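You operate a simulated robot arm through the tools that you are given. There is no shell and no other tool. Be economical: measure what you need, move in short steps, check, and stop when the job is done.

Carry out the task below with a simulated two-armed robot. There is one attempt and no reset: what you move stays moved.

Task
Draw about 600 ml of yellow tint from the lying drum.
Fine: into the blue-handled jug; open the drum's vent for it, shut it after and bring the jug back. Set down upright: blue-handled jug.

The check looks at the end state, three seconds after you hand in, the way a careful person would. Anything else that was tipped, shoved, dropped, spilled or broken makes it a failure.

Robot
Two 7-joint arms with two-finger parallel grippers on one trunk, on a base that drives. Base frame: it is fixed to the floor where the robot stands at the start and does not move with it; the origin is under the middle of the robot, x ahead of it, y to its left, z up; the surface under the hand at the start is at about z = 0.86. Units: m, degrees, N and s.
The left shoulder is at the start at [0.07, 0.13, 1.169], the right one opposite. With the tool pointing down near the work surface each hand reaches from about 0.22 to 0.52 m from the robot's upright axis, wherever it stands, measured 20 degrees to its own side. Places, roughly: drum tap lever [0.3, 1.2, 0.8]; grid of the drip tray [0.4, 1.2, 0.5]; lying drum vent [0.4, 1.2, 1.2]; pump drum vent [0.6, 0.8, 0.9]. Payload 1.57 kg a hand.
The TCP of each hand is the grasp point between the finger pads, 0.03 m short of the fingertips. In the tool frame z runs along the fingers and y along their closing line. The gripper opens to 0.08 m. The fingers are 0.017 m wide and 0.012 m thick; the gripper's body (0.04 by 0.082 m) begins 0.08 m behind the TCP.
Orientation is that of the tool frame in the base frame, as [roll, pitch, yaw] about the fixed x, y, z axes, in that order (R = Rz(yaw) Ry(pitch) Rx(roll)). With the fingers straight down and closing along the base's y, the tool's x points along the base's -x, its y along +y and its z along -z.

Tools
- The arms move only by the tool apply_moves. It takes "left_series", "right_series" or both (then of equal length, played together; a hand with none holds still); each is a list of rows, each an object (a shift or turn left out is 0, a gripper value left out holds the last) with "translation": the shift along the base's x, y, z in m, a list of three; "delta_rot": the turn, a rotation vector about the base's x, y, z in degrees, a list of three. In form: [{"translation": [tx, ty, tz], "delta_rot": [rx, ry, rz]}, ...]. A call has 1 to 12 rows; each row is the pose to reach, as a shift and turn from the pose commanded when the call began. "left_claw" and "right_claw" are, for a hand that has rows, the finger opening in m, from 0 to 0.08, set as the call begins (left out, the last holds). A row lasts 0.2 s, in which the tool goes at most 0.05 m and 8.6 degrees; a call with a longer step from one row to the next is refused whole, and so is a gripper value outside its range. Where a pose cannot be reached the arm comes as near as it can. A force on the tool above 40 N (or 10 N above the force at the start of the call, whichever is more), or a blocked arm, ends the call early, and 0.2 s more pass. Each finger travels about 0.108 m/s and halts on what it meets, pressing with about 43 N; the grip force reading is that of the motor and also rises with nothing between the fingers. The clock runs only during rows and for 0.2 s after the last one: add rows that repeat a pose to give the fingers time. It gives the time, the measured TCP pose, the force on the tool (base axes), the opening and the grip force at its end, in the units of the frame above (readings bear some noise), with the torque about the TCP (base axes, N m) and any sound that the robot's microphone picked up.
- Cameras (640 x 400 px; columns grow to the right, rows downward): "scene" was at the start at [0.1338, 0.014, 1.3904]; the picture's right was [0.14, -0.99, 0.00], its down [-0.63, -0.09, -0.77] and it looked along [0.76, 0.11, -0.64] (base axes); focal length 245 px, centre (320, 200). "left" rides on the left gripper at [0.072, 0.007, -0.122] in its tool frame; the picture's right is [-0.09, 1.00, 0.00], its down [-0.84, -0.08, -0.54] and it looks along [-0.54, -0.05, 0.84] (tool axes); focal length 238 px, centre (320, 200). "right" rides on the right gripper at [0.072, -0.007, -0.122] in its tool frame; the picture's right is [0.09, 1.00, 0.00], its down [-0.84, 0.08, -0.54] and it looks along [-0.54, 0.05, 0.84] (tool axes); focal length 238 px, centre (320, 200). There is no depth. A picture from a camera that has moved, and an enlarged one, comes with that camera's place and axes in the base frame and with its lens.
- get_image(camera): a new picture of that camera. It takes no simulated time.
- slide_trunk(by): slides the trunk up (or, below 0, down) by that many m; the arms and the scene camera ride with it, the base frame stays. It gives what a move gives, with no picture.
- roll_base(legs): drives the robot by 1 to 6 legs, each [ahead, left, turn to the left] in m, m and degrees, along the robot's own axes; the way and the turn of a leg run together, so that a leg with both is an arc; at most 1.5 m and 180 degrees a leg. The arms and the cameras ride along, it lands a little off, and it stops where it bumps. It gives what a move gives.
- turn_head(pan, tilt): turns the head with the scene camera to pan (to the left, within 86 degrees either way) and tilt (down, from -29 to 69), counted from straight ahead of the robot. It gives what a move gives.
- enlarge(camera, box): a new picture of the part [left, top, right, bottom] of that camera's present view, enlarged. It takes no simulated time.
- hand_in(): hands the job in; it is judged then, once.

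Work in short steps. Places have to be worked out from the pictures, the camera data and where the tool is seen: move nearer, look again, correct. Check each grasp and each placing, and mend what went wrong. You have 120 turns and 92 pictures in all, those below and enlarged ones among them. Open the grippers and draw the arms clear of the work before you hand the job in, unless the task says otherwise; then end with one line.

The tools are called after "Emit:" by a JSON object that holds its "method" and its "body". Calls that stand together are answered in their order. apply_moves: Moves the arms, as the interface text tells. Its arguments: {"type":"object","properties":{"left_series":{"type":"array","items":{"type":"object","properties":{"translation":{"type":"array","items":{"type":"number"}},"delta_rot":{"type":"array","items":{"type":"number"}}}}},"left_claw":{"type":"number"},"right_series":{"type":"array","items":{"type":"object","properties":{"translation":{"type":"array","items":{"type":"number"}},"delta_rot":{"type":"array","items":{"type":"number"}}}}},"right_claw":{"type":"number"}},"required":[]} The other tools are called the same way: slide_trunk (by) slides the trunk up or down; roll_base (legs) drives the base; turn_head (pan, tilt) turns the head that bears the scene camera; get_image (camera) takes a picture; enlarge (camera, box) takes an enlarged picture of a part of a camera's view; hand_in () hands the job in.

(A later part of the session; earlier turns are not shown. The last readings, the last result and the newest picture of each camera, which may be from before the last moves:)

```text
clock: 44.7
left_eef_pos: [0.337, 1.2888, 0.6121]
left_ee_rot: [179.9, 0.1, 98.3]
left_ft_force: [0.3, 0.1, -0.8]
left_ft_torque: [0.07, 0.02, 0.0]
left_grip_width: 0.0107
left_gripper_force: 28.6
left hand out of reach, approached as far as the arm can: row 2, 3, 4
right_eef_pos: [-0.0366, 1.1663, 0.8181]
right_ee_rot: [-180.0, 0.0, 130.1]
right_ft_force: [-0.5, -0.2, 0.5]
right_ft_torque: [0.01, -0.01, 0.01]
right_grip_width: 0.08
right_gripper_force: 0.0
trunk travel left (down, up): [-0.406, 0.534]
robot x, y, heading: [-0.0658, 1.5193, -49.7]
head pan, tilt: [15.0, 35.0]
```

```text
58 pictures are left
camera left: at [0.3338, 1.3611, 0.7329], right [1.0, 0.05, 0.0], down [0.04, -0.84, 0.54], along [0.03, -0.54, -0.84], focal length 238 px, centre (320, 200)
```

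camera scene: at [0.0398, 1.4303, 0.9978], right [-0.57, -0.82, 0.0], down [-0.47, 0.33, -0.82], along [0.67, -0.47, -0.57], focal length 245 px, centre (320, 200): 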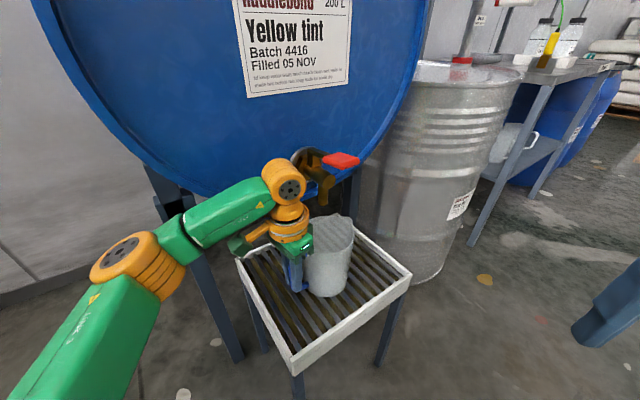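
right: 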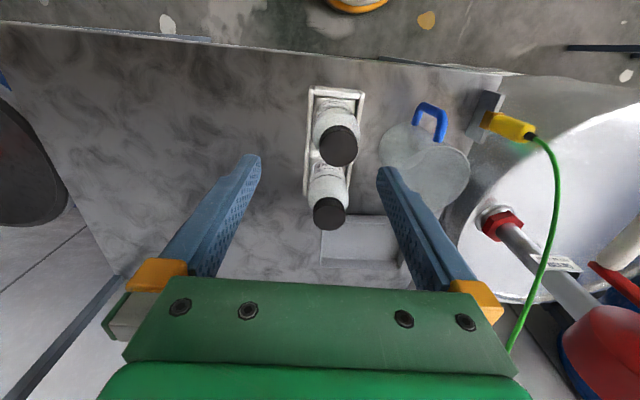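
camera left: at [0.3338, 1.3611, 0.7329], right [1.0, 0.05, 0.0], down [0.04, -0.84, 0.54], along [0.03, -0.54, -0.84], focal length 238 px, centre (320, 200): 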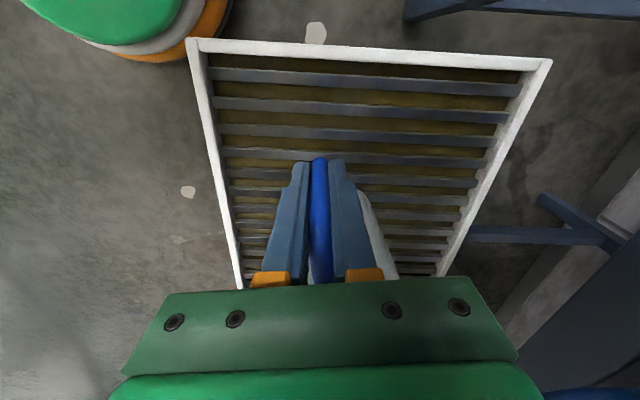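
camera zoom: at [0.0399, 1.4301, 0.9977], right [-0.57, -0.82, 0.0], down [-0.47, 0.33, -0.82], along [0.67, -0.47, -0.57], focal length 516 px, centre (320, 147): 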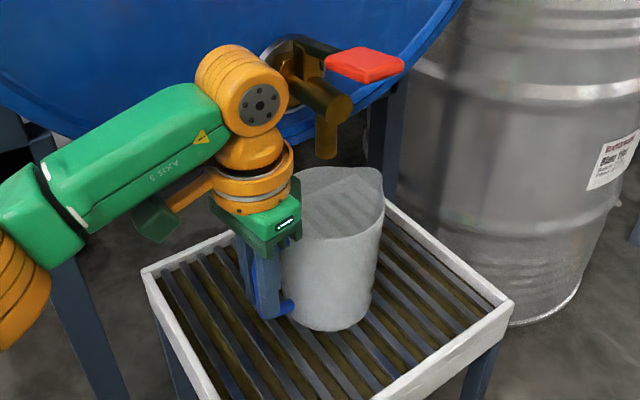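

The arm is at its limit; a small base shift of (+0.03, −0.01) brings the jug in (base has room from the tray).

Emit:
{"method": "roll_base", "body": {"legs": [[0.027, 0.017, 0]]}}

Emit:
{"method": "enlarge", "body": {"camera": "scene", "box": [230, 130, 410, 320]}}

```text
clock: 45.5
left_eef_pos: [0.3671, 1.2785, 0.6104]
left_ee_rot: [-179.9, 0.1, 98.2]
left_ft_force: [-0.4, 0.2, -1.1]
left_ft_torque: [0.08, -0.01, 0.01]
left_grip_width: 0.0105
left_gripper_force: 28.8
right_eef_pos: [-0.0055, 1.1558, 0.8174]
right_ee_rot: [180.0, 0.1, 130.0]
right_ft_force: [-0.7, -0.1, 0.6]
right_ft_torque: [0.02, -0.02, -0.01]
right_grip_width: 0.0799
right_gripper_force: 0.0
trunk travel left (down, up): [-0.406, 0.534]
robot x, y, heading: [-0.032, 1.506, -49.8]
head pan, tilt: [15.0, 35.0]
```

```text
2.11 times, centred on (320, 225) of scene
camera zoom: at [0.0709, 1.4201, 0.9977], right [-0.57, -0.82, 0.0], down [-0.47, 0.33, -0.82], along [0.67, -0.47, -0.57], focal length 516 px, centre (320, 147)
```

zoom: 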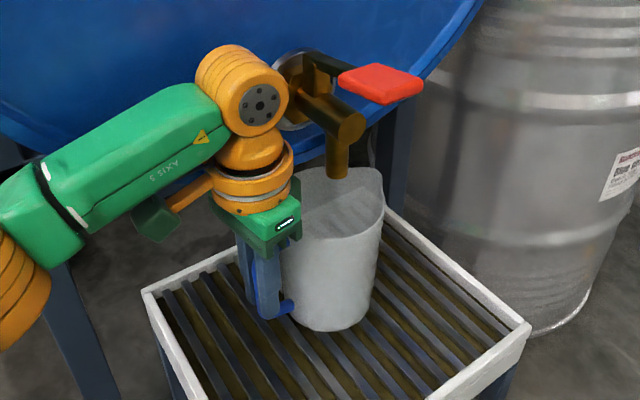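

Spout is above the jug's interior. Lower gently until the grid takes it.

Emit:
{"method": "apply_moves", "body": {"left_series": [{"translation": [0, 0, -0.006]}, {"translation": [0, 0, -0.012]}, {"translation": [0, 0, -0.016]}, {"translation": [0, 0, -0.02]}, {"translation": [0, 0, -0.02]}]}}

Emit:
{"method": "enlarge", "body": {"camera": "scene", "box": [230, 130, 410, 320]}}

```text
clock: 46.7
left_eef_pos: [0.3679, 1.2786, 0.5901]
left_ee_rot: [179.9, 0.0, 98.2]
left_ft_force: [0.3, -0.3, -1.6]
left_ft_torque: [0.08, -0.02, 0.0]
left_grip_width: 0.0102
left_gripper_force: 28.1
right_eef_pos: [-0.0053, 1.1558, 0.8176]
right_ee_rot: [-180.0, 0.0, 129.9]
right_ft_force: [0.3, -0.1, -0.6]
right_ft_torque: [0.01, -0.03, -0.02]
right_grip_width: 0.08
right_gripper_force: 0.1
trunk travel left (down, up): [-0.406, 0.534]
robot x, y, heading: [-0.0338, 1.5072, -50.1]
head pan, tilt: [15.0, 35.0]
```

```text
2.11 times, centred on (320, 225) of scene
camera zoom: at [0.0704, 1.4202, 0.9977], right [-0.57, -0.82, 0.0], down [-0.47, 0.33, -0.82], along [0.67, -0.47, -0.57], focal length 516 px, centre (320, 147)
```

zoom: 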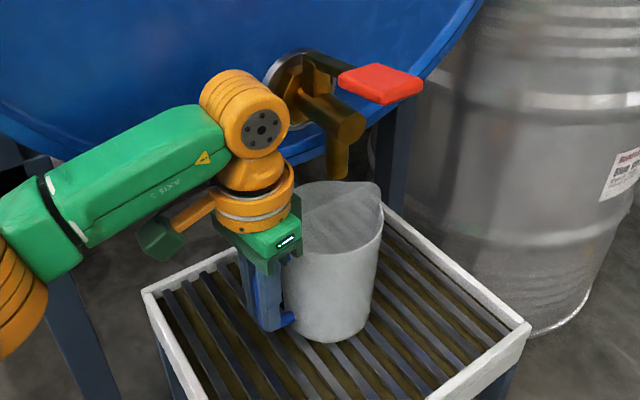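

No contact yet (still ~1.6 N of weight). Continue down in 3 mm steps.

Emit:
{"method": "apply_moves", "body": {"left_series": [{"translation": [0, 0, -0.003]}, {"translation": [0, 0, -0.006]}, {"translation": [0, 0, -0.009]}, {"translation": [0, 0, -0.009]}]}}

```text
clock: 47.7
left_eef_pos: [0.3681, 1.279, 0.5845]
left_ee_rot: [179.8, 0.4, 98.2]
left_ft_force: [3.5, -1.2, 16.6]
left_ft_torque: [-0.9, -0.03, 0.05]
left_grip_width: 0.0108
left_gripper_force: 28.5
right_eef_pos: [-0.0064, 1.157, 0.8188]
right_ee_rot: [179.9, 0.1, 130.0]
right_ft_force: [-0.8, 0.0, 0.2]
right_ft_torque: [0.03, -0.01, 0.01]
right_grip_width: 0.0798
right_gripper_force: 0.0
trunk travel left (down, up): [-0.406, 0.534]
robot x, y, heading: [-0.0328, 1.5103, -49.9]
head pan, tilt: [15.0, 35.0]
```

Contact, pressing a bit. Relieve by 4 mm, then open the fingers.

Emit:
{"method": "apply_moves", "body": {"left_series": [{"translation": [0, 0, 0.004]}, {"translation": [0, 0, 0.004]}]}}

Emit:
{"method": "apply_moves", "body": {"left_series": [{"translation": [0, 0, 0]}, {"translation": [0, 0, 0]}, {"translation": [0, 0, 0]}], "left_claw": 0.05}}

Emit:
{"method": "get_image", "body": {"camera": "left"}}

```text
clock: 48.3
left_eef_pos: [0.3684, 1.2803, 0.5856]
left_ee_rot: [179.9, 0.0, 98.2]
left_ft_force: [-1.0, 1.3, -0.6]
left_ft_torque: [0.1, 0.03, 0.0]
left_grip_width: 0.0107
left_gripper_force: 28.5
right_eef_pos: [-0.0044, 1.1554, 0.8169]
right_ee_rot: [-179.9, 0.0, 130.0]
right_ft_force: [0.8, 0.1, -0.4]
right_ft_torque: [0.04, 0.05, 0.0]
right_grip_width: 0.08
right_gripper_force: 0.1
trunk travel left (down, up): [-0.406, 0.534]
robot x, y, heading: [-0.0303, 1.5054, -50.1]
head pan, tilt: [15.0, 35.0]
```

```text
clock: 49.1
left_eef_pos: [0.3669, 1.2786, 0.5868]
left_ee_rot: [-180.0, 0.1, 98.2]
left_ft_force: [-0.6, 0.0, -0.2]
left_ft_torque: [-0.01, 0.01, -0.01]
left_grip_width: 0.0498
left_gripper_force: 0.0
right_eef_pos: [-0.0062, 1.1554, 0.8179]
right_ee_rot: [179.9, 0.1, 130.0]
right_ft_force: [-1.2, 0.5, 0.3]
right_ft_torque: [0.01, -0.02, 0.03]
right_grip_width: 0.08
right_gripper_force: 0.1
trunk travel left (down, up): [-0.406, 0.534]
robot x, y, heading: [-0.0345, 1.5074, -50.0]
head pan, tilt: [15.0, 35.0]
```

```text
55 pictures are left
camera left: at [0.3643, 1.3514, 0.7081], right [1.0, 0.05, 0.0], down [0.04, -0.84, 0.54], along [0.03, -0.54, -0.84], focal length 238 px, centre (320, 200)
```

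left: 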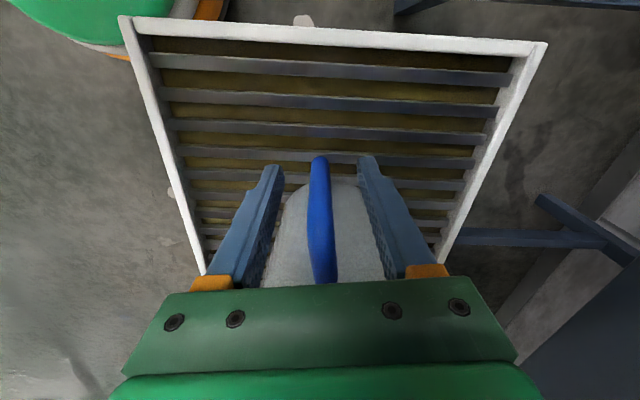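

Released. Withdraw outward (+y), then up and back.

Emit:
{"method": "apply_moves", "body": {"left_series": [{"translation": [-0.006, 0.04, 0]}, {"translation": [-0.012, 0.08, 0.005]}, {"translation": [-0.03, 0.1, 0.04]}, {"translation": [-0.06, 0.11, 0.08]}, {"translation": [-0.1, 0.11, 0.1]}, {"translation": [-0.1, 0.11, 0.1]}]}}

Emit:
{"method": "get_image", "body": {"camera": "scene"}}

```text
refused: row 4 steps farther than a row can; nothing moved
```

```text
54 pictures are left
camera scene: at [0.0703, 1.4204, 0.9978], right [-0.57, -0.82, 0.0], down [-0.47, 0.33, -0.82], along [0.67, -0.47, -0.57], focal length 245 px, centre (320, 200)
```

scene: 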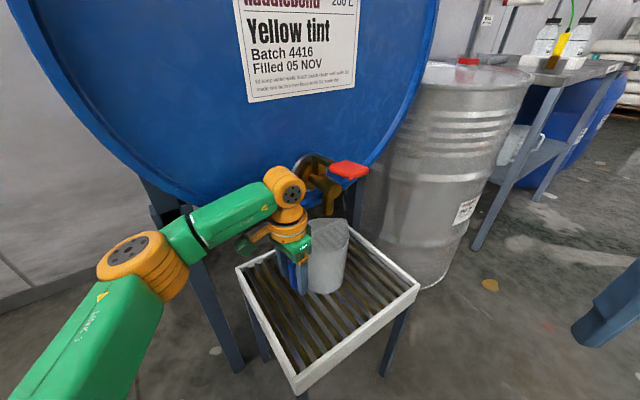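

Repeat with shorter steps.

Emit:
{"method": "apply_moves", "body": {"left_series": [{"translation": [-0.006, 0.04, 0]}, {"translation": [-0.012, 0.08, 0.005]}, {"translation": [-0.03, 0.1, 0.035]}, {"translation": [-0.055, 0.11, 0.07]}, {"translation": [-0.09, 0.11, 0.1]}, {"translation": [-0.13, 0.11, 0.1]}, {"translation": [-0.13, 0.11, 0.1]}]}}

Emit:
{"method": "get_image", "body": {"camera": "scene"}}

```text
clock: 50.7
left_eef_pos: [0.2373, 1.3881, 0.6864]
left_ee_rot: [179.9, 0.1, 98.2]
left_ft_force: [-0.5, -0.7, 0.4]
left_ft_torque: [0.03, -0.02, 0.0]
left_grip_width: 0.0503
left_gripper_force: 0.0
right_eef_pos: [-0.0061, 1.1559, 0.8186]
right_ee_rot: [180.0, 0.1, 130.0]
right_ft_force: [0.5, 0.1, 0.4]
right_ft_torque: [0.0, 0.02, 0.0]
right_grip_width: 0.08
right_gripper_force: 0.2
trunk travel left (down, up): [-0.406, 0.534]
robot x, y, heading: [-0.0326, 1.5076, -50.0]
head pan, tilt: [15.0, 35.0]
```

```text
53 pictures are left
camera scene: at [0.0705, 1.4206, 0.9978], right [-0.57, -0.82, 0.0], down [-0.47, 0.33, -0.82], along [0.67, -0.47, -0.57], focal length 245 px, centre (320, 200)
```

scene: 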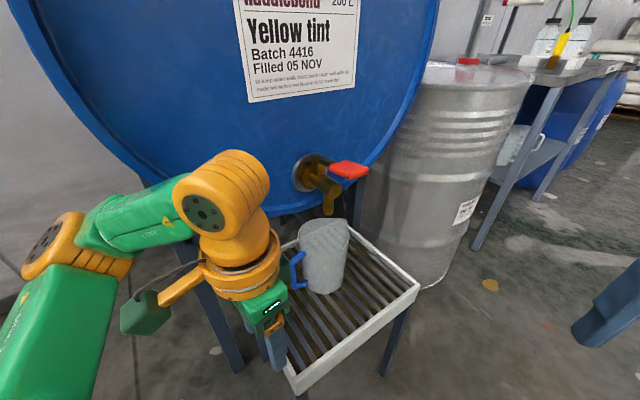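

Jug stands under the spout. Now drive round to face the drum from the front and raise the trunk for the vent.

Emit:
{"method": "roll_base", "body": {"legs": [[-0.15, -0.18, 0], [0.19, -0.16, 0], [0, 0, 50]]}}

Emit:
{"method": "slide_trunk", "body": {"by": 0.4}}

Emit:
{"method": "turn_head", "body": {"pan": 0, "tilt": 25}}

Emit:
{"method": "get_image", "body": {"camera": "scene"}}

```text
clock: 56.1
left_eef_pos: [-0.0026, 1.3869, 0.688]
left_ee_rot: [180.0, 0.0, 148.1]
left_ft_force: [1.3, -0.4, 0.5]
left_ft_torque: [-0.02, 0.01, -0.01]
left_grip_width: 0.0502
left_gripper_force: 0.0
right_eef_pos: [0.0173, 1.0501, 0.8173]
right_ee_rot: [-179.9, 0.1, 179.8]
right_ft_force: [-0.9, -0.1, 0.1]
right_ft_torque: [0.02, 0.02, -0.02]
right_grip_width: 0.08
right_gripper_force: 0.0
trunk travel left (down, up): [-0.406, 0.534]
robot x, y, heading: [-0.2674, 1.2544, -0.1]
head pan, tilt: [15.0, 35.0]
```

```text
clock: 60.0
left_eef_pos: [-0.003, 1.3864, 1.0864]
left_ee_rot: [-179.9, 0.1, 148.1]
left_ft_force: [-0.2, -0.2, 0.6]
left_ft_torque: [0.02, 0.03, -0.01]
left_grip_width: 0.0498
left_gripper_force: 0.1
right_eef_pos: [0.0176, 1.0517, 1.2155]
right_ee_rot: [-179.9, 0.1, 179.8]
right_ft_force: [-0.1, 0.2, -0.8]
right_ft_torque: [0.01, 0.03, -0.01]
right_grip_width: 0.08
right_gripper_force: 0.1
trunk travel left (down, up): [-0.806, 0.134]
robot x, y, heading: [-0.2661, 1.2563, -0.0]
head pan, tilt: [15.0, 35.0]
```

```text
clock: 60.7
left_eef_pos: [-0.0026, 1.3869, 1.0865]
left_ee_rot: [180.0, 0.1, 148.2]
left_ft_force: [1.0, 0.0, -0.4]
left_ft_torque: [-0.01, 0.02, -0.01]
left_grip_width: 0.0498
left_gripper_force: 0.1
right_eef_pos: [0.0183, 1.0506, 1.2175]
right_ee_rot: [-179.9, 0.1, 179.8]
right_ft_force: [0.4, 0.5, -0.1]
right_ft_torque: [0.0, 0.01, 0.01]
right_grip_width: 0.0799
right_gripper_force: 0.1
trunk travel left (down, up): [-0.806, 0.134]
robot x, y, heading: [-0.2663, 1.2553, -0.3]
head pan, tilt: [0.0, 25.0]
```

```text
52 pictures are left
camera scene: at [-0.1267, 1.2582, 1.4135], right [0.0, -1.0, 0.0], down [-0.42, 0.0, -0.91], along [0.91, 0.0, -0.42], focal length 245 px, centre (320, 200)
```

scene: 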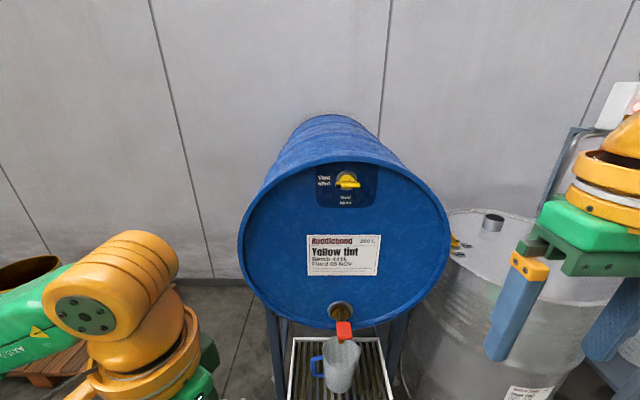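

Turn the right hand to point forward (pitch −90° about y) while reaching ahead a little; zoom the vent for triangulation.

Emit:
{"method": "enlarge", "body": {"camera": "scene", "box": [310, 155, 390, 205]}}

Emit:
{"method": "apply_moves", "body": {"right_series": [{"translation": [0.015, 0.005, 0], "delta_rot": [0, -8.2, 0]}, {"translation": [0.03, 0.01, 0], "delta_rot": [0, -16.4, 0]}, {"translation": [0.045, 0.015, 0], "delta_rot": [0, -24.6, 0]}, {"translation": [0.06, 0.02, 0], "delta_rot": [0, -32.8, 0]}, {"translation": [0.075, 0.025, 0], "delta_rot": [0, -41, 0]}, {"translation": [0.09, 0.03, 0], "delta_rot": [0, -49.2, 0]}, {"translation": [0.105, 0.035, 0], "delta_rot": [0, -57.4, 0]}, {"translation": [0.12, 0.04, 0], "delta_rot": [0, -65.6, 0]}, {"translation": [0.135, 0.045, 0], "delta_rot": [0, -73.8, 0]}, {"translation": [0.15, 0.05, 0], "delta_rot": [0, -82, 0]}, {"translation": [0.16, 0.055, 0], "delta_rot": [0, -90, 0]}, {"translation": [0.16, 0.055, 0], "delta_rot": [0, -90, 0]}]}}

```text
8.00 times, centred on (350, 180) of scene
camera zoom: at [-0.1267, 1.2582, 1.4135], right [0.0, -1.0, 0.0], down [-0.42, 0.0, -0.91], along [0.91, 0.0, -0.42], focal length 1962 px, centre (80, 360)
```

zoom: 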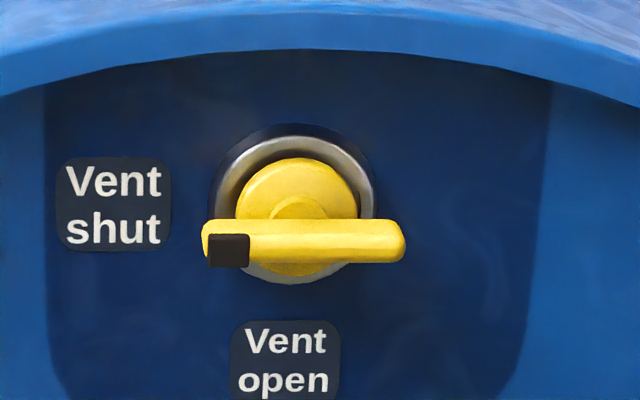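

```text
clock: 63.3
left_eef_pos: [-0.0038, 1.3878, 1.0868]
left_ee_rot: [179.9, 0.2, 148.1]
left_ft_force: [0.2, 0.7, 0.1]
left_ft_torque: [0.01, -0.01, 0.02]
left_grip_width: 0.05
left_gripper_force: 0.1
right_eef_pos: [0.1781, 1.1056, 1.2186]
right_ee_rot: [57.2, 89.8, 57.3]
right_ft_force: [-0.2, -0.4, 0.8]
right_ft_torque: [-0.03, 0.02, 0.02]
right_grip_width: 0.0801
right_gripper_force: 0.1
trunk travel left (down, up): [-0.806, 0.134]
robot x, y, heading: [-0.2669, 1.2562, -0.1]
head pan, tilt: [0.0, 25.0]
```

Vent bar centre: about [0.401, 1.194, 1.208]. Roll the right hand +90° about x so the fingers close vertically, lining up in y and z.

Emit:
{"method": "apply_moves", "body": {"right_series": [{"translation": [0.01, 0.01, 0], "delta_rot": [8.2, 0, 0]}, {"translation": [0.02, 0.02, 0], "delta_rot": [16.4, 0, 0]}, {"translation": [0.03, 0.03, -0.002], "delta_rot": [24.6, 0, 0]}, {"translation": [0.04, 0.04, -0.004], "delta_rot": [32.8, 0, 0]}, {"translation": [0.05, 0.05, -0.005], "delta_rot": [41, 0, 0]}, {"translation": [0.06, 0.06, -0.006], "delta_rot": [49.2, 0, 0]}, {"translation": [0.07, 0.07, -0.008], "delta_rot": [57.4, 0, 0]}, {"translation": [0.08, 0.08, -0.01], "delta_rot": [65.6, 0, 0]}, {"translation": [0.09, 0.089, -0.01], "delta_rot": [73.8, 0, 0]}, {"translation": [0.1, 0.089, -0.01], "delta_rot": [82, 0, 0]}, {"translation": [0.1, 0.089, -0.01], "delta_rot": [90, 0, 0]}, {"translation": [0.1, 0.089, -0.01], "delta_rot": [90, 0, 0]}]}}

Emit:
{"method": "get_image", "body": {"camera": "right"}}

Emit:
{"method": "get_image", "body": {"camera": "scene"}}

```text
clock: 65.9
left_eef_pos: [-0.002, 1.3878, 1.0864]
left_ee_rot: [-180.0, -0.1, 148.1]
left_ft_force: [-0.7, -0.1, 0.2]
left_ft_torque: [0.0, -0.02, -0.04]
left_grip_width: 0.0498
left_gripper_force: 0.0
right_eef_pos: [0.2776, 1.1962, 1.2079]
right_ee_rot: [90.1, -0.3, 90.0]
right_ft_force: [0.4, 0.2, -0.7]
right_ft_torque: [-0.01, 0.0, -0.01]
right_grip_width: 0.08
right_gripper_force: 0.0
trunk travel left (down, up): [-0.806, 0.134]
robot x, y, heading: [-0.2671, 1.2573, 0.0]
head pan, tilt: [0.0, 25.0]
```

```text
50 pictures are left
camera right: at [0.1566, 1.2677, 1.2015], right [0.0, 0.09, 1.0], down [-0.54, -0.84, 0.07], along [0.84, -0.54, 0.05], focal length 238 px, centre (320, 200)
```

right: 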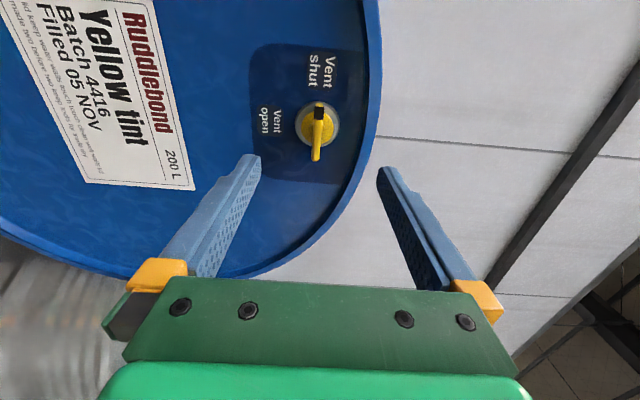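

```text
49 pictures are left
camera scene: at [-0.1266, 1.2584, 1.4135], right [0.0, -1.0, 0.0], down [-0.42, 0.0, -0.91], along [0.91, 0.0, -0.42], focal length 245 px, centre (320, 200)
```

scene: 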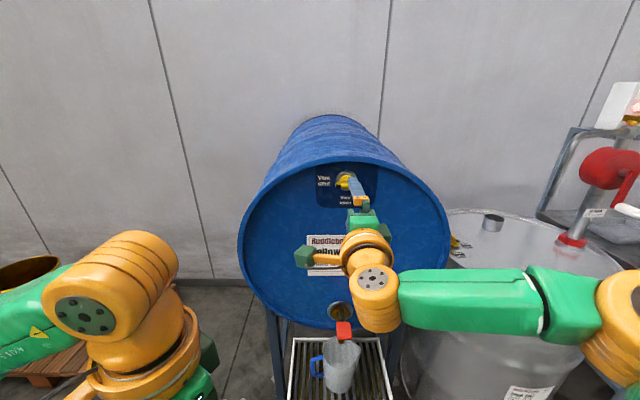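

Confirmed: bar at x≈0.398, y 1.194, z 1.207. Move in to x≈0.372 (tips 0.402) and check.

Emit:
{"method": "apply_moves", "body": {"right_series": [{"translation": [0.04, -0.002, -0.001]}, {"translation": [0.08, -0.002, -0.001]}, {"translation": [0.095, -0.002, -0.001]}, {"translation": [0.095, -0.002, -0.001]}]}}

Emit:
{"method": "get_image", "body": {"camera": "right"}}

```text
clock: 66.9
left_eef_pos: [-0.0024, 1.386, 1.0863]
left_ee_rot: [180.0, 0.0, 148.1]
left_ft_force: [-0.2, 0.8, -0.2]
left_ft_torque: [0.02, 0.01, -0.01]
left_grip_width: 0.0502
left_gripper_force: 0.1
right_eef_pos: [0.3741, 1.1934, 1.207]
right_ee_rot: [89.9, -0.2, 90.1]
right_ft_force: [-0.1, -0.3, -0.5]
right_ft_torque: [0.0, 0.0, -0.02]
right_grip_width: 0.0801
right_gripper_force: 0.0
trunk travel left (down, up): [-0.806, 0.134]
robot x, y, heading: [-0.2671, 1.2632, 0.0]
head pan, tilt: [0.0, 25.0]
```

```text
48 pictures are left
camera right: at [0.2524, 1.2652, 1.2004], right [0.0, 0.09, 1.0], down [-0.54, -0.84, 0.07], along [0.84, -0.54, 0.05], focal length 238 px, centre (320, 200)
```

right: 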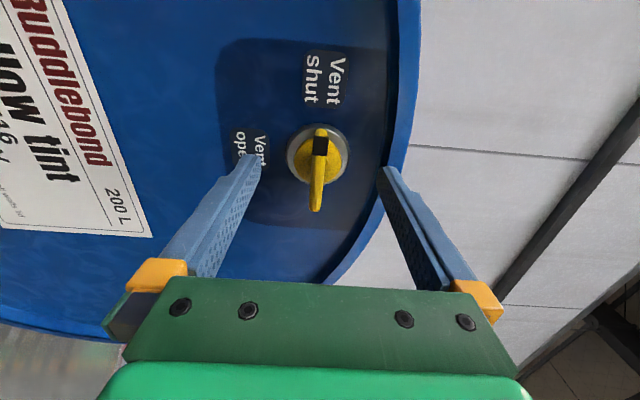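

Tips overlap the bar by a few mm; advance 5 mm more and close.

Emit:
{"method": "apply_moves", "body": {"right_series": [{"translation": [0.005, 0, 0]}, {"translation": [0.005, 0, 0]}]}}

Emit:
{"method": "apply_moves", "body": {"right_series": [{"translation": [0, 0, 0]}, {"translation": [0, 0, 0]}, {"translation": [0, 0, 0]}, {"translation": [0, 0, 0]}], "right_claw": 0}}

Emit:
{"method": "get_image", "body": {"camera": "right"}}

```text
clock: 67.5
left_eef_pos: [-0.0027, 1.3875, 1.086]
left_ee_rot: [-180.0, 0.1, 148.0]
left_ft_force: [0.0, -1.1, -0.7]
left_ft_torque: [-0.02, 0.02, -0.02]
left_grip_width: 0.05
left_gripper_force: 0.1
right_eef_pos: [0.3802, 1.1938, 1.2058]
right_ee_rot: [90.0, -0.2, 90.0]
right_ft_force: [0.2, -0.3, 0.3]
right_ft_torque: [0.04, 0.02, 0.01]
right_grip_width: 0.0801
right_gripper_force: 0.0
trunk travel left (down, up): [-0.806, 0.134]
robot x, y, heading: [-0.266, 1.255, -0.2]
head pan, tilt: [0.0, 25.0]
```

```text
clock: 68.5
left_eef_pos: [-0.003, 1.3869, 1.0857]
left_ee_rot: [180.0, 0.2, 148.1]
left_ft_force: [-0.5, 0.4, 0.9]
left_ft_torque: [-0.02, 0.01, 0.03]
left_grip_width: 0.05
left_gripper_force: 0.1
right_eef_pos: [0.3783, 1.193, 1.2057]
right_ee_rot: [90.0, -0.1, 90.0]
right_ft_force: [-10.0, 0.3, -16.3]
right_ft_torque: [-0.2, 0.02, -0.23]
right_grip_width: 0.0088
right_gripper_force: 27.8
trunk travel left (down, up): [-0.806, 0.134]
robot x, y, heading: [-0.2667, 1.2577, 0.0]
head pan, tilt: [0.0, 25.0]
```

```text
47 pictures are left
camera right: at [0.2571, 1.2653, 1.1993], right [0.0, 0.09, 1.0], down [-0.54, -0.84, 0.08], along [0.84, -0.54, 0.05], focal length 238 px, centre (320, 200)
```

right: 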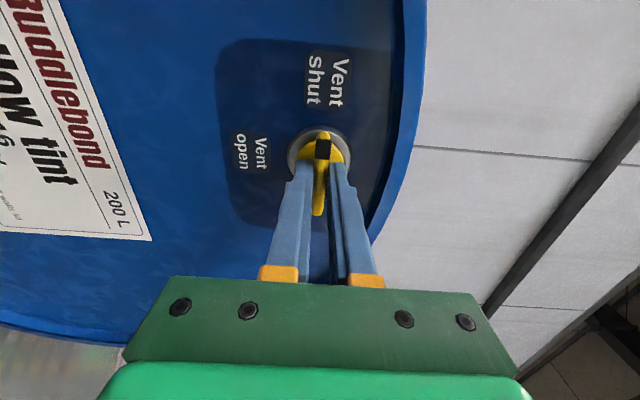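

Gripped (8.8 mm). Force says the bar sits a bit lower than my hand; ease −4 mm z, −2 mm x.

Emit:
{"method": "apply_moves", "body": {"right_series": [{"translation": [-0.002, 0, -0.004]}, {"translation": [-0.002, 0, -0.004]}]}}

```text
clock: 69.1
left_eef_pos: [-0.0001, 1.3875, 1.0872]
left_ee_rot: [-179.9, 0.1, 148.1]
left_ft_force: [0.5, 0.1, 0.3]
left_ft_torque: [-0.02, 0.02, 0.02]
left_grip_width: 0.0499
left_gripper_force: 0.0
right_eef_pos: [0.3787, 1.1921, 1.2048]
right_ee_rot: [89.7, 0.0, 89.9]
right_ft_force: [13.5, -0.3, 18.2]
right_ft_torque: [-0.11, -0.03, 0.69]
right_grip_width: 0.0087
right_gripper_force: 27.6
trunk travel left (down, up): [-0.806, 0.134]
robot x, y, heading: [-0.2703, 1.2577, -0.3]
head pan, tilt: [0.0, 25.0]
```

Halve that correction and start turning −32° about x.

Emit:
{"method": "apply_moves", "body": {"right_series": [{"translation": [0.001, 0.001, 0.002]}, {"translation": [0.001, 0.001, 0.002], "delta_rot": [-8, 0, 0]}, {"translation": [0.001, 0.001, 0.002], "delta_rot": [-16, 0, 0]}, {"translation": [0.001, 0.001, 0.002], "delta_rot": [-24, 0, 0]}, {"translation": [0.001, 0.001, 0.002], "delta_rot": [-32, 0, 0]}, {"translation": [0.001, 0.001, 0.002], "delta_rot": [-32, 0, 0]}]}}

Emit:
{"method": "get_image", "body": {"camera": "right"}}

```text
clock: 70.5
left_eef_pos: [-0.0007, 1.3866, 1.087]
left_ee_rot: [180.0, 0.0, 148.1]
left_ft_force: [-0.3, -0.7, 0.0]
left_ft_torque: [0.0, -0.03, 0.02]
left_grip_width: 0.0499
left_gripper_force: 0.1
right_eef_pos: [0.3781, 1.194, 1.2045]
right_ee_rot: [89.9, 31.9, 90.0]
right_ft_force: [11.1, -2.4, 12.6]
right_ft_torque: [0.01, -0.7, -0.61]
right_grip_width: 0.009
right_gripper_force: 27.2
trunk travel left (down, up): [-0.806, 0.134]
robot x, y, heading: [-0.2694, 1.2566, 0.1]
head pan, tilt: [0.0, 25.0]
```

```text
46 pictures are left
camera right: at [0.2571, 1.2509, 1.1609], right [0.0, 0.6, 0.8], down [-0.54, -0.67, 0.51], along [0.84, -0.43, 0.33], focal length 238 px, centre (320, 200)
```

right: 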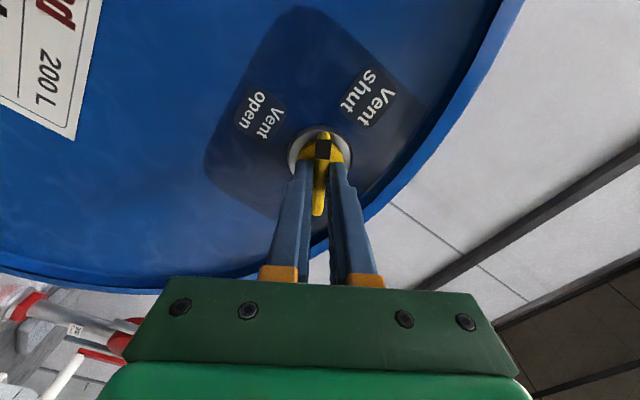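

The bar turns with the hand. Continue another 58°.

Emit:
{"method": "apply_moves", "body": {"right_series": [{"translation": [0, 0, 0], "delta_rot": [-8, 0, 0]}, {"translation": [0, 0, 0.001], "delta_rot": [-16, 0, 0]}, {"translation": [0, 0, 0.001], "delta_rot": [-24, 0, 0]}, {"translation": [0, 0, 0.001], "delta_rot": [-32, 0, 0]}, {"translation": [0, 0, 0.001], "delta_rot": [-40, 0, 0]}, {"translation": [0, 0, 0.001], "delta_rot": [-48, 0, 0]}, {"translation": [0, 0, 0.001], "delta_rot": [-55, 0, 0]}, {"translation": [0, 0, 0.001], "delta_rot": [-58, 0, 0]}, {"translation": [0, 0, 0.001], "delta_rot": [-58, 0, 0]}]}}

Emit:
{"method": "get_image", "body": {"camera": "right"}}

```text
clock: 72.5
left_eef_pos: [-0.0012, 1.3852, 1.0866]
left_ee_rot: [179.9, -0.2, 148.2]
left_ft_force: [-1.0, 0.5, 0.0]
left_ft_torque: [0.01, -0.03, 0.01]
left_grip_width: 0.05
left_gripper_force: 0.2
right_eef_pos: [0.3795, 1.192, 1.2041]
right_ee_rot: [121.6, 89.7, 121.7]
right_ft_force: [-4.8, -3.4, -11.3]
right_ft_torque: [-0.01, 0.2, -0.16]
right_grip_width: 0.0087
right_gripper_force: 27.6
trunk travel left (down, up): [-0.806, 0.134]
robot x, y, heading: [-0.2659, 1.2552, -0.1]
head pan, tilt: [0.0, 25.0]
```

```text
45 pictures are left
camera right: at [0.2568, 1.1852, 1.1321], right [0.0, 1.0, -0.09], down [-0.54, 0.07, 0.84], along [0.84, 0.05, 0.54], focal length 238 px, centre (320, 200)
```

right: 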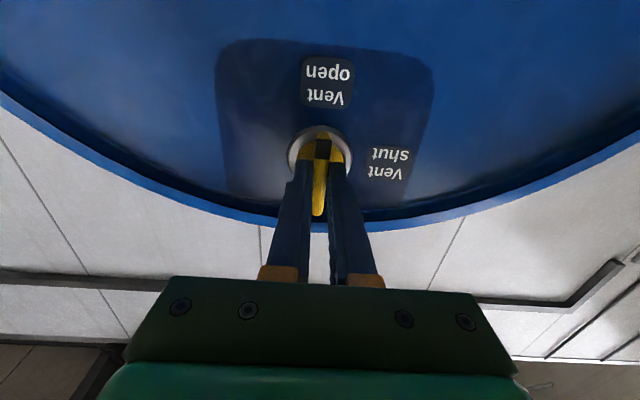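

Vent's black end now points at "open". Release and back off.

Emit:
{"method": "apply_moves", "body": {"right_series": [{"translation": [0, 0, 0]}, {"translation": [0, 0, 0]}, {"translation": [-0.04, 0, 0]}, {"translation": [-0.08, 0, 0]}, {"translation": [-0.12, 0, 0]}, {"translation": [-0.16, 0, 0]}, {"translation": [-0.2, 0, 0]}, {"translation": [-0.24, 0, 0]}, {"translation": [-0.27, 0, 0]}, {"translation": [-0.27, 0, 0]}], "right_claw": 0.08}}

Emit:
{"method": "slide_trunk", "body": {"by": -0.4}}

Emit:
{"method": "roll_base", "body": {"legs": [[0.15, 0, 0]]}}

Emit:
{"method": "get_image", "body": {"camera": "scene"}}

Emit:
{"method": "get_image", "body": {"camera": "right"}}

```text
clock: 74.7
left_eef_pos: [-0.0014, 1.3866, 1.0868]
left_ee_rot: [180.0, 0.1, 148.0]
left_ft_force: [0.3, -0.4, 0.3]
left_ft_torque: [0.02, 0.01, 0.0]
left_grip_width: 0.0497
left_gripper_force: 0.0
right_eef_pos: [0.1161, 1.2063, 1.2097]
right_ee_rot: [65.2, 89.8, 65.1]
right_ft_force: [0.2, -0.3, 0.4]
right_ft_torque: [0.01, 0.03, -0.01]
right_grip_width: 0.0799
right_gripper_force: 0.1
right hand out of reach, approached as far as the arm can: row 9, 10
trunk travel left (down, up): [-0.806, 0.134]
robot x, y, heading: [-0.2674, 1.2541, -0.1]
head pan, tilt: [0.0, 25.0]
```

```text
clock: 78.6
left_eef_pos: [-0.0038, 1.3881, 0.6866]
left_ee_rot: [-180.0, 0.1, 148.1]
left_ft_force: [0.1, 0.0, 0.0]
left_ft_torque: [-0.01, 0.0, 0.02]
left_grip_width: 0.05
left_gripper_force: 0.0
right_eef_pos: [0.1169, 1.2072, 0.8093]
right_ee_rot: [73.4, 89.7, 73.4]
right_ft_force: [-1.1, 0.3, 0.7]
right_ft_torque: [-0.04, -0.02, 0.02]
right_grip_width: 0.08
right_gripper_force: 0.0
trunk travel left (down, up): [-0.406, 0.534]
robot x, y, heading: [-0.2677, 1.2549, 0.0]
head pan, tilt: [0.0, 25.0]
```

```text
clock: 79.9
left_eef_pos: [0.1478, 1.387, 0.6865]
left_ee_rot: [-179.9, 0.0, 148.1]
left_ft_force: [0.2, 0.5, 0.9]
left_ft_torque: [0.01, 0.02, -0.01]
left_grip_width: 0.0501
left_gripper_force: 0.0
right_eef_pos: [0.2684, 1.2067, 0.8105]
right_ee_rot: [83.3, 89.8, 83.3]
right_ft_force: [0.0, -0.4, 0.4]
right_ft_torque: [0.01, 0.01, -0.02]
right_grip_width: 0.0801
right_gripper_force: 0.1
trunk travel left (down, up): [-0.406, 0.534]
robot x, y, heading: [-0.1181, 1.2556, 0.1]
head pan, tilt: [0.0, 25.0]
```

```text
44 pictures are left
camera scene: at [0.0235, 1.2581, 1.0135], right [0.0, -1.0, 0.0], down [-0.42, 0.0, -0.91], along [0.91, 0.0, -0.42], focal length 245 px, centre (320, 200)
```

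scene: 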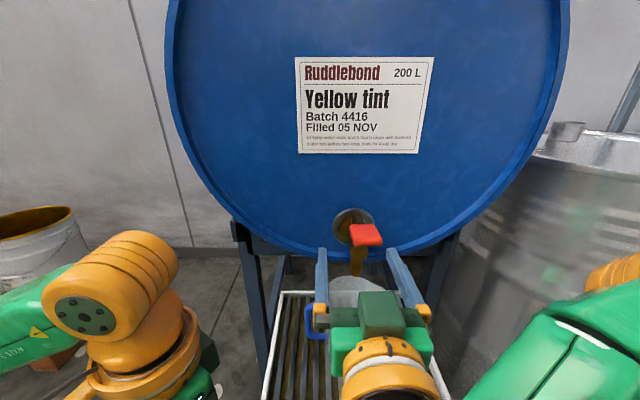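

```text
43 pictures are left
camera right: at [0.145, 1.2001, 0.7378], right [0.0, 1.0, -0.09], down [-0.54, 0.07, 0.84], along [0.84, 0.05, 0.54], focal length 238 px, centre (320, 200)
```

right: 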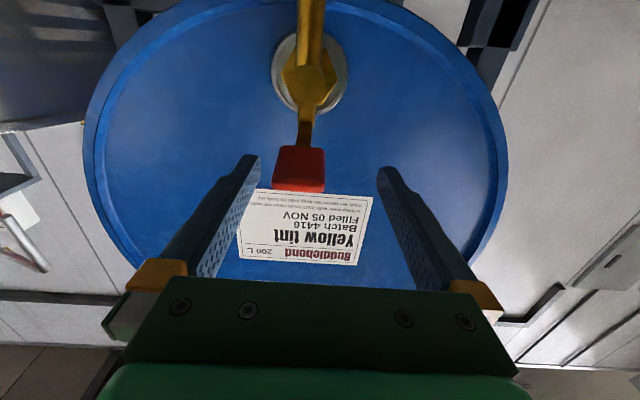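

Zoom on the lever from this side.

Emit:
{"method": "enlarge", "body": {"camera": "right", "box": [250, 0, 370, 200]}}

Emit:
{"method": "enlarge", "body": {"camera": "scene", "box": [310, 195, 410, 300]}}

```text
2.00 times, centred on (310, 100) of right
camera zoom: at [0.145, 1.2001, 0.7378], right [0.0, 1.0, -0.09], down [-0.54, 0.07, 0.84], along [0.84, 0.05, 0.54], focal length 477 px, centre (340, 400)
```

zoom: 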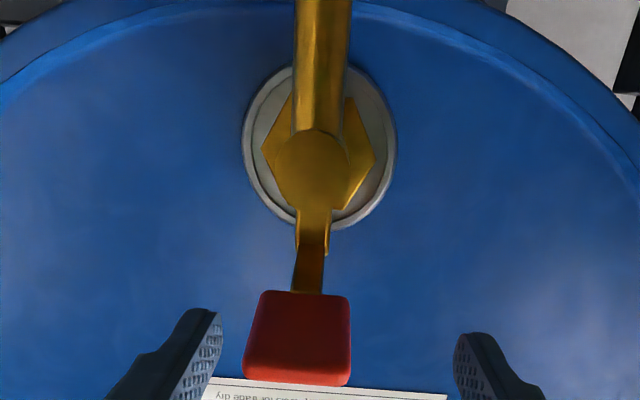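

```text
3.81 times, centred on (360, 248) of scene
camera zoom: at [0.0235, 1.2581, 1.0135], right [0.0, -1.0, 0.0], down [-0.42, 0.0, -0.91], along [0.91, 0.0, -0.42], focal length 934 px, centre (168, 19)
```

zoom: 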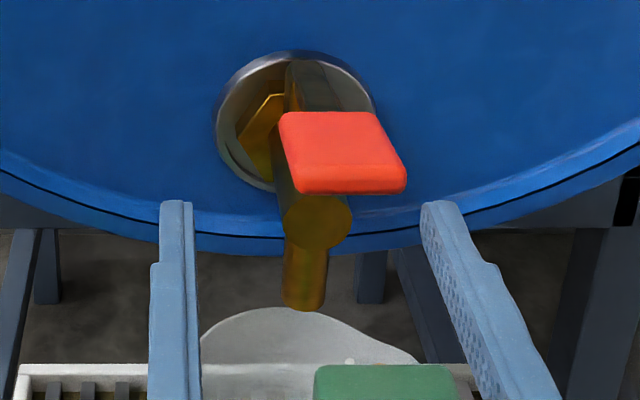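

Paddle: about 42 mm wide, centre near [0.342, 1.192, 0.808]. Move the right fingers around its sides, while the left hand moves to where its camera can look into the jug.

Emit:
{"method": "apply_moves", "body": {"right_series": [{"translation": [0.0, -0.008, -0.002]}, {"translation": [0.0, -0.014, -0.002]}, {"translation": [0.03, -0.014, -0.002]}, {"translation": [0.055, -0.014, -0.002]}, {"translation": [0.067, -0.014, -0.002]}, {"translation": [0.067, -0.014, -0.002]}], "left_series": [{"translation": [0.03, 0.01, 0.01], "delta_rot": [0, 0, -7]}, {"translation": [0.05, 0.015, 0.02], "delta_rot": [0, 0, -14]}, {"translation": [0.07, 0.02, 0.03], "delta_rot": [0, 0, -21]}, {"translation": [0.09, 0.02, 0.03], "delta_rot": [0, 0, -25]}, {"translation": [0.09, 0.02, 0.03], "delta_rot": [0, 0, -25]}, {"translation": [0.09, 0.02, 0.03], "delta_rot": [0, 0, -25]}]}}

Emit:
{"method": "get_image", "body": {"camera": "left"}}

Emit:
{"method": "get_image", "body": {"camera": "right"}}

```text
clock: 81.3
left_eef_pos: [0.227, 1.3996, 0.713]
left_ee_rot: [179.9, 0.2, 123.1]
left_ft_force: [0.1, 1.0, -0.3]
left_ft_torque: [-0.01, 0.01, 0.0]
left_grip_width: 0.0499
left_gripper_force: 0.0
left hand out of reach, approached as far as the arm can: row 4, 5, 6
right_eef_pos: [0.3348, 1.1925, 0.807]
right_ee_rot: [75.3, 89.8, 75.4]
right_ft_force: [0.1, 0.3, -1.5]
right_ft_torque: [-0.01, -0.05, 0.0]
right_grip_width: 0.08
right_gripper_force: 0.1
right hand out of reach, approached as far as the arm can: row 1, 2
trunk travel left (down, up): [-0.406, 0.534]
robot x, y, heading: [-0.1192, 1.2574, -0.2]
head pan, tilt: [0.0, 25.0]
```

```text
40 pictures are left
camera left: at [0.1927, 1.4634, 0.8345], right [0.88, 0.47, 0.0], down [0.39, -0.74, 0.54], along [0.25, -0.48, -0.84], focal length 238 px, centre (320, 200)
```

left: 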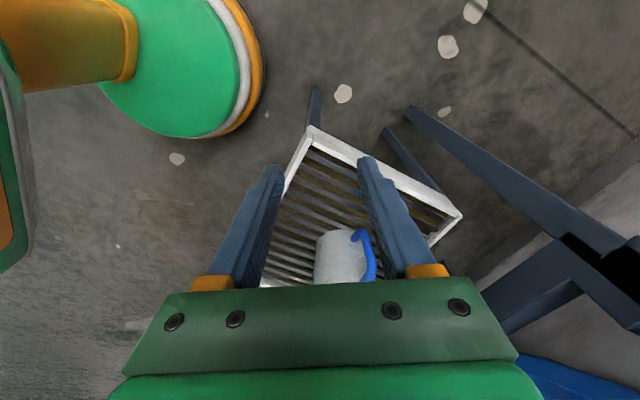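

```text
39 pictures are left
camera right: at [0.212, 1.1861, 0.736], right [0.0, 1.0, -0.09], down [-0.54, 0.08, 0.84], along [0.84, 0.05, 0.54], focal length 238 px, centre (320, 200)
```

right: 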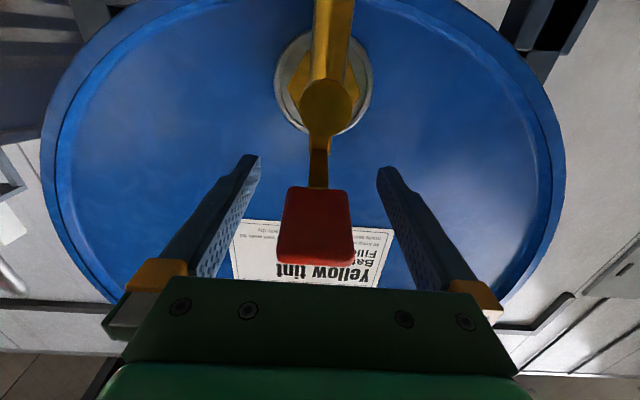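

The left camera's view is hidden by its gripper; tilt the left hand 35° toward the jug and raise it, so the jug comes in the free part of the view.

Emit:
{"method": "apply_moves", "body": {"left_series": [{"translation": [0, 0, 0.025], "delta_rot": [-5.9, -3.8, 0]}, {"translation": [0, 0, 0.05], "delta_rot": [-11.8, -7.6, 0]}, {"translation": [0, 0, 0.075], "delta_rot": [-17.6, -11.3, 0]}, {"translation": [0, 0, 0.1], "delta_rot": [-23.5, -15.1, 0]}, {"translation": [0, 0, 0.12], "delta_rot": [-29.4, -18.9, 0]}, {"translation": [0, 0, 0.12], "delta_rot": [-29.4, -18.9, 0]}]}}

Emit:
{"method": "get_image", "body": {"camera": "left"}}

```text
clock: 82.7
left_eef_pos: [0.2246, 1.3975, 0.8325]
left_ee_rot: [-179.8, 35.2, 123.3]
left_ft_force: [-1.4, -0.5, 0.4]
left_ft_torque: [-0.04, -0.02, 0.01]
left_grip_width: 0.0499
left_gripper_force: 0.1
right_eef_pos: [0.3334, 1.1919, 0.8083]
right_ee_rot: [75.4, 90.0, 75.3]
right_ft_force: [0.5, -1.1, 0.0]
right_ft_torque: [0.01, 0.03, -0.01]
right_grip_width: 0.08
right_gripper_force: 0.1
trunk travel left (down, up): [-0.406, 0.534]
robot x, y, heading: [-0.1188, 1.26, 0.2]
head pan, tilt: [0.0, 25.0]
```

```text
38 pictures are left
camera left: at [0.1608, 1.5104, 0.8914], right [0.88, 0.48, 0.05], down [0.14, -0.35, 0.93], along [0.46, -0.8, -0.38], focal length 238 px, centre (320, 200)
```

left: 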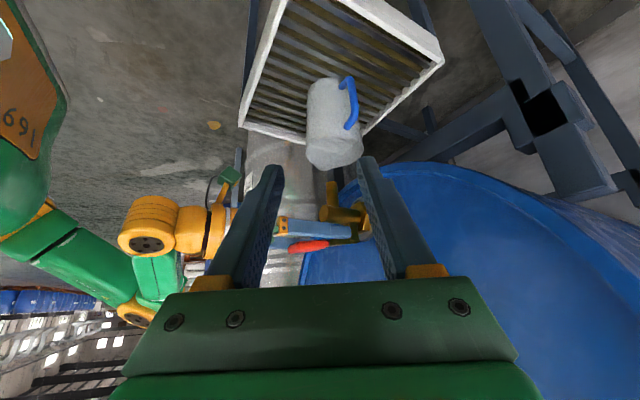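

Excellent view of jug, spout and lever. Now close the right fingers on the paddle's sides.

Emit:
{"method": "apply_moves", "body": {"right_series": [{"translation": [0, 0, 0]}, {"translation": [0, 0, 0]}, {"translation": [0, 0, 0]}], "right_claw": 0.03}}

Emit:
{"method": "enlarge", "body": {"camera": "left", "box": [230, 60, 410, 270]}}

```text
clock: 83.5
left_eef_pos: [0.2248, 1.398, 0.8323]
left_ee_rot: [-179.7, 35.0, 123.2]
left_ft_force: [-0.2, -0.6, -0.5]
left_ft_torque: [0.01, 0.03, 0.01]
left_grip_width: 0.0498
left_gripper_force: 0.0
right_eef_pos: [0.3336, 1.1918, 0.8081]
right_ee_rot: [75.3, 89.7, 75.4]
right_ft_force: [0.2, -3.4, 1.1]
right_ft_torque: [-0.03, 0.02, -0.08]
right_grip_width: 0.0397
right_gripper_force: 45.0
trunk travel left (down, up): [-0.406, 0.534]
robot x, y, heading: [-0.1157, 1.2545, 0.1]
head pan, tilt: [0.0, 25.0]
```

```text
1.90 times, centred on (320, 165) of left
camera zoom: at [0.1609, 1.5096, 0.8915], right [0.88, 0.48, 0.05], down [0.14, -0.35, 0.92], along [0.46, -0.8, -0.38], focal length 454 px, centre (320, 267)
```

zoom: 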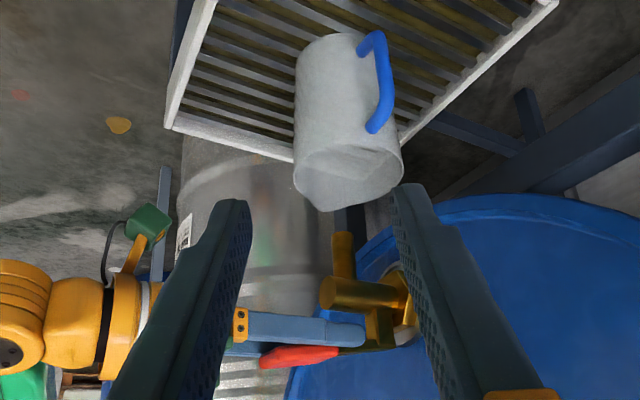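

Gripped at 39.7 mm. Test the lever: press down 6 mm, watching force and sound.

Emit:
{"method": "apply_moves", "body": {"right_series": [{"translation": [0, 0, -0.003]}, {"translation": [0, 0, -0.006]}]}}

Emit:
{"method": "enlarge", "body": {"camera": "left", "box": [230, 60, 410, 270]}}

```text
clock: 84.1
left_eef_pos: [0.2254, 1.3982, 0.8331]
left_ee_rot: [180.0, 35.0, 123.2]
left_ft_force: [0.9, 0.5, 0.2]
left_ft_torque: [0.0, 0.02, -0.01]
left_grip_width: 0.05
left_gripper_force: 0.0
right_eef_pos: [0.3331, 1.1919, 0.8046]
right_ee_rot: [42.4, 89.5, 42.3]
right_ft_force: [8.9, -4.9, 18.1]
right_ft_torque: [0.04, -1.04, 0.25]
right_grip_width: 0.0397
right_gripper_force: 45.0
trunk travel left (down, up): [-0.406, 0.534]
robot x, y, heading: [-0.1175, 1.2555, -0.1]
head pan, tilt: [0.0, 25.0]
```

```text
1.90 times, centred on (320, 165) of left
camera zoom: at [0.1599, 1.5096, 0.8922], right [0.88, 0.48, 0.05], down [0.14, -0.35, 0.92], along [0.46, -0.8, -0.38], focal length 454 px, centre (320, 267)
```

zoom: 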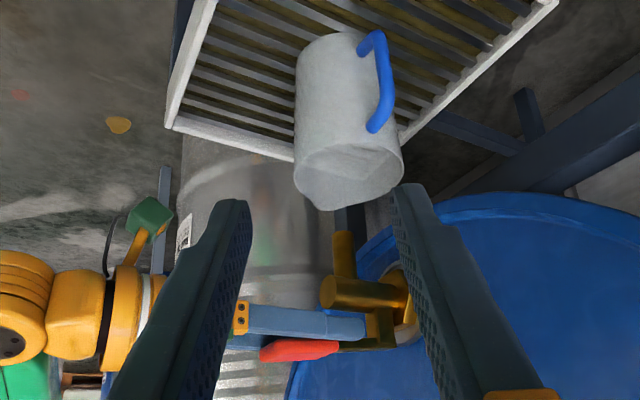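

Pressing down is stiff (18 N). Return and test lifting.

Emit:
{"method": "apply_moves", "body": {"right_series": [{"translation": [0, 0, 0.006]}, {"translation": [0, 0, 0.009]}, {"translation": [0, 0, 0.012]}]}}

Emit:
{"method": "apply_moves", "body": {"right_series": [{"translation": [0, 0, -0.006]}, {"translation": [0, 0, -0.006]}]}}

Emit:
{"method": "apply_moves", "body": {"right_series": [{"translation": [0, 0.004, 0], "delta_rot": [0, 0, -4]}, {"translation": [0, 0.008, 0], "delta_rot": [0, 0, -8]}]}}

```text
clock: 84.9
left_eef_pos: [0.2265, 1.398, 0.8319]
left_ee_rot: [-179.7, 34.9, 123.3]
left_ft_force: [-0.7, -0.1, -0.2]
left_ft_torque: [-0.02, -0.02, -0.02]
left_grip_width: 0.05
left_gripper_force: 0.0
right_eef_pos: [0.3354, 1.1919, 0.8093]
right_ee_rot: [172.3, 89.5, 172.3]
right_ft_force: [-18.0, -4.6, -35.1]
right_ft_torque: [0.05, -0.05, 0.0]
right_grip_width: 0.0395
right_gripper_force: 45.1
trunk travel left (down, up): [-0.406, 0.534]
robot x, y, heading: [-0.1165, 1.2563, -0.2]
head pan, tilt: [0.0, 25.0]
```

```text
clock: 85.5
left_eef_pos: [0.2263, 1.3969, 0.8332]
left_ee_rot: [-179.8, 35.0, 123.3]
left_ft_force: [0.4, -0.6, 0.4]
left_ft_torque: [0.0, 0.0, 0.01]
left_grip_width: 0.0501
left_gripper_force: 0.1
right_eef_pos: [0.3335, 1.191, 0.8102]
right_ee_rot: [49.6, 89.6, 49.5]
right_ft_force: [-0.3, -3.7, -2.5]
right_ft_torque: [-0.3, 0.26, 0.03]
right_grip_width: 0.0397
right_gripper_force: 44.6
trunk travel left (down, up): [-0.406, 0.534]
robot x, y, heading: [-0.1201, 1.2582, -0.1]
head pan, tilt: [0.0, 25.0]
```

```text
clock: 86.1
left_eef_pos: [0.2276, 1.3914, 0.8328]
left_ee_rot: [180.0, 34.6, 122.9]
left_ft_force: [0.1, 0.3, -0.6]
left_ft_torque: [0.02, -0.01, 0.03]
left_grip_width: 0.05
left_gripper_force: 0.1
right_eef_pos: [0.3351, 1.1919, 0.8062]
right_ee_rot: [104.4, 89.4, 95.9]
right_ft_force: [-2.3, -22.9, -9.9]
right_ft_torque: [0.82, -0.33, 0.77]
right_grip_width: 0.0417
right_gripper_force: 45.1
trunk travel left (down, up): [-0.406, 0.534]
robot x, y, heading: [-0.1186, 1.2554, -0.2]
head pan, tilt: [0.0, 25.0]
```

Up and left are blocked. Return to neutral and test to the right (−y).

Emit:
{"method": "apply_moves", "body": {"right_series": [{"translation": [0, -0.008, 0], "delta_rot": [0, 0, 8]}, {"translation": [0, -0.008, 0], "delta_rot": [0, 0, 8]}]}}

Emit:
{"method": "apply_moves", "body": {"right_series": [{"translation": [0, -0.004, 0], "delta_rot": [0, 0, 4]}, {"translation": [0, -0.008, 0], "delta_rot": [0, 0, 8]}]}}

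```text
clock: 86.7
left_eef_pos: [0.2275, 1.3976, 0.8326]
left_ee_rot: [-179.7, 34.9, 123.3]
left_ft_force: [-0.2, 0.4, 0.5]
left_ft_torque: [0.02, 0.02, 0.0]
left_grip_width: 0.05
left_gripper_force: 0.0
right_eef_pos: [0.3352, 1.1919, 0.8049]
right_ee_rot: [140.6, 89.6, 140.7]
right_ft_force: [-6.4, -6.5, -19.6]
right_ft_torque: [-0.13, 0.09, -0.27]
right_grip_width: 0.0395
right_gripper_force: 44.3
trunk travel left (down, up): [-0.406, 0.534]
robot x, y, heading: [-0.1178, 1.258, 0.1]
head pan, tilt: [0.0, 25.0]
```

```text
clock: 87.3
left_eef_pos: [0.2274, 1.4033, 0.8301]
left_ee_rot: [-179.2, 35.2, 123.8]
left_ft_force: [0.5, 0.5, 0.1]
left_ft_torque: [0.01, 0.05, -0.01]
left_grip_width: 0.0501
left_gripper_force: 0.1
right_eef_pos: [0.337, 1.1913, 0.8034]
right_ee_rot: [-148.1, 89.5, -139.7]
right_ft_force: [-1.0, 18.2, -20.5]
right_ft_torque: [-0.98, 0.15, -0.67]
right_grip_width: 0.0412
right_gripper_force: 45.0
trunk travel left (down, up): [-0.406, 0.534]
robot x, y, heading: [-0.1165, 1.2589, 0.2]
head pan, tilt: [0.0, 25.0]
```

Right blocked too. The lever seems to have dropped ~4 mm though; go back to neutral and look.

Emit:
{"method": "apply_moves", "body": {"right_series": [{"translation": [0, 0.008, 0], "delta_rot": [0, 0, -8]}, {"translation": [0, 0.008, -0.003], "delta_rot": [0, 0, -8]}]}}

Emit:
{"method": "enlarge", "body": {"camera": "left", "box": [270, 170, 370, 270]}}

```text
clock: 87.9
left_eef_pos: [0.2278, 1.3982, 0.8317]
left_ee_rot: [-179.5, 35.0, 123.3]
left_ft_force: [-0.9, 0.4, -0.9]
left_ft_torque: [-0.03, 0.02, 0.01]
left_grip_width: 0.0502
left_gripper_force: 0.0
right_eef_pos: [0.3361, 1.1927, 0.8034]
right_ee_rot: [91.2, 89.7, 91.0]
right_ft_force: [4.0, 1.5, -11.2]
right_ft_torque: [-0.21, 0.06, 0.34]
right_grip_width: 0.0385
right_gripper_force: 44.3
trunk travel left (down, up): [-0.406, 0.534]
robot x, y, heading: [-0.1191, 1.2594, -0.3]
head pan, tilt: [0.0, 25.0]
```

```text
4.00 times, centred on (320, 220) of left
camera zoom: at [0.1638, 1.5102, 0.8905], right [0.88, 0.48, 0.05], down [0.14, -0.35, 0.92], along [0.46, -0.8, -0.38], focal length 953 px, centre (320, 120)
```

zoom: 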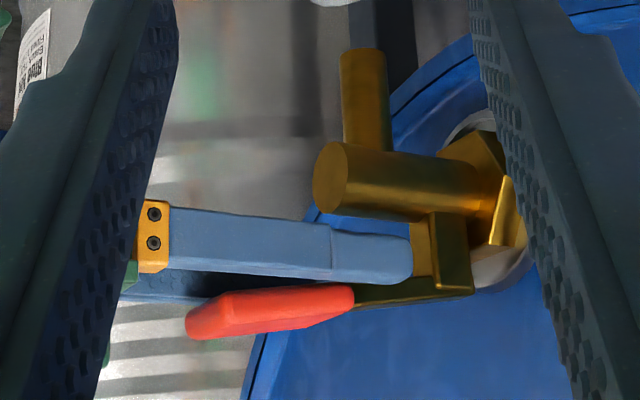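

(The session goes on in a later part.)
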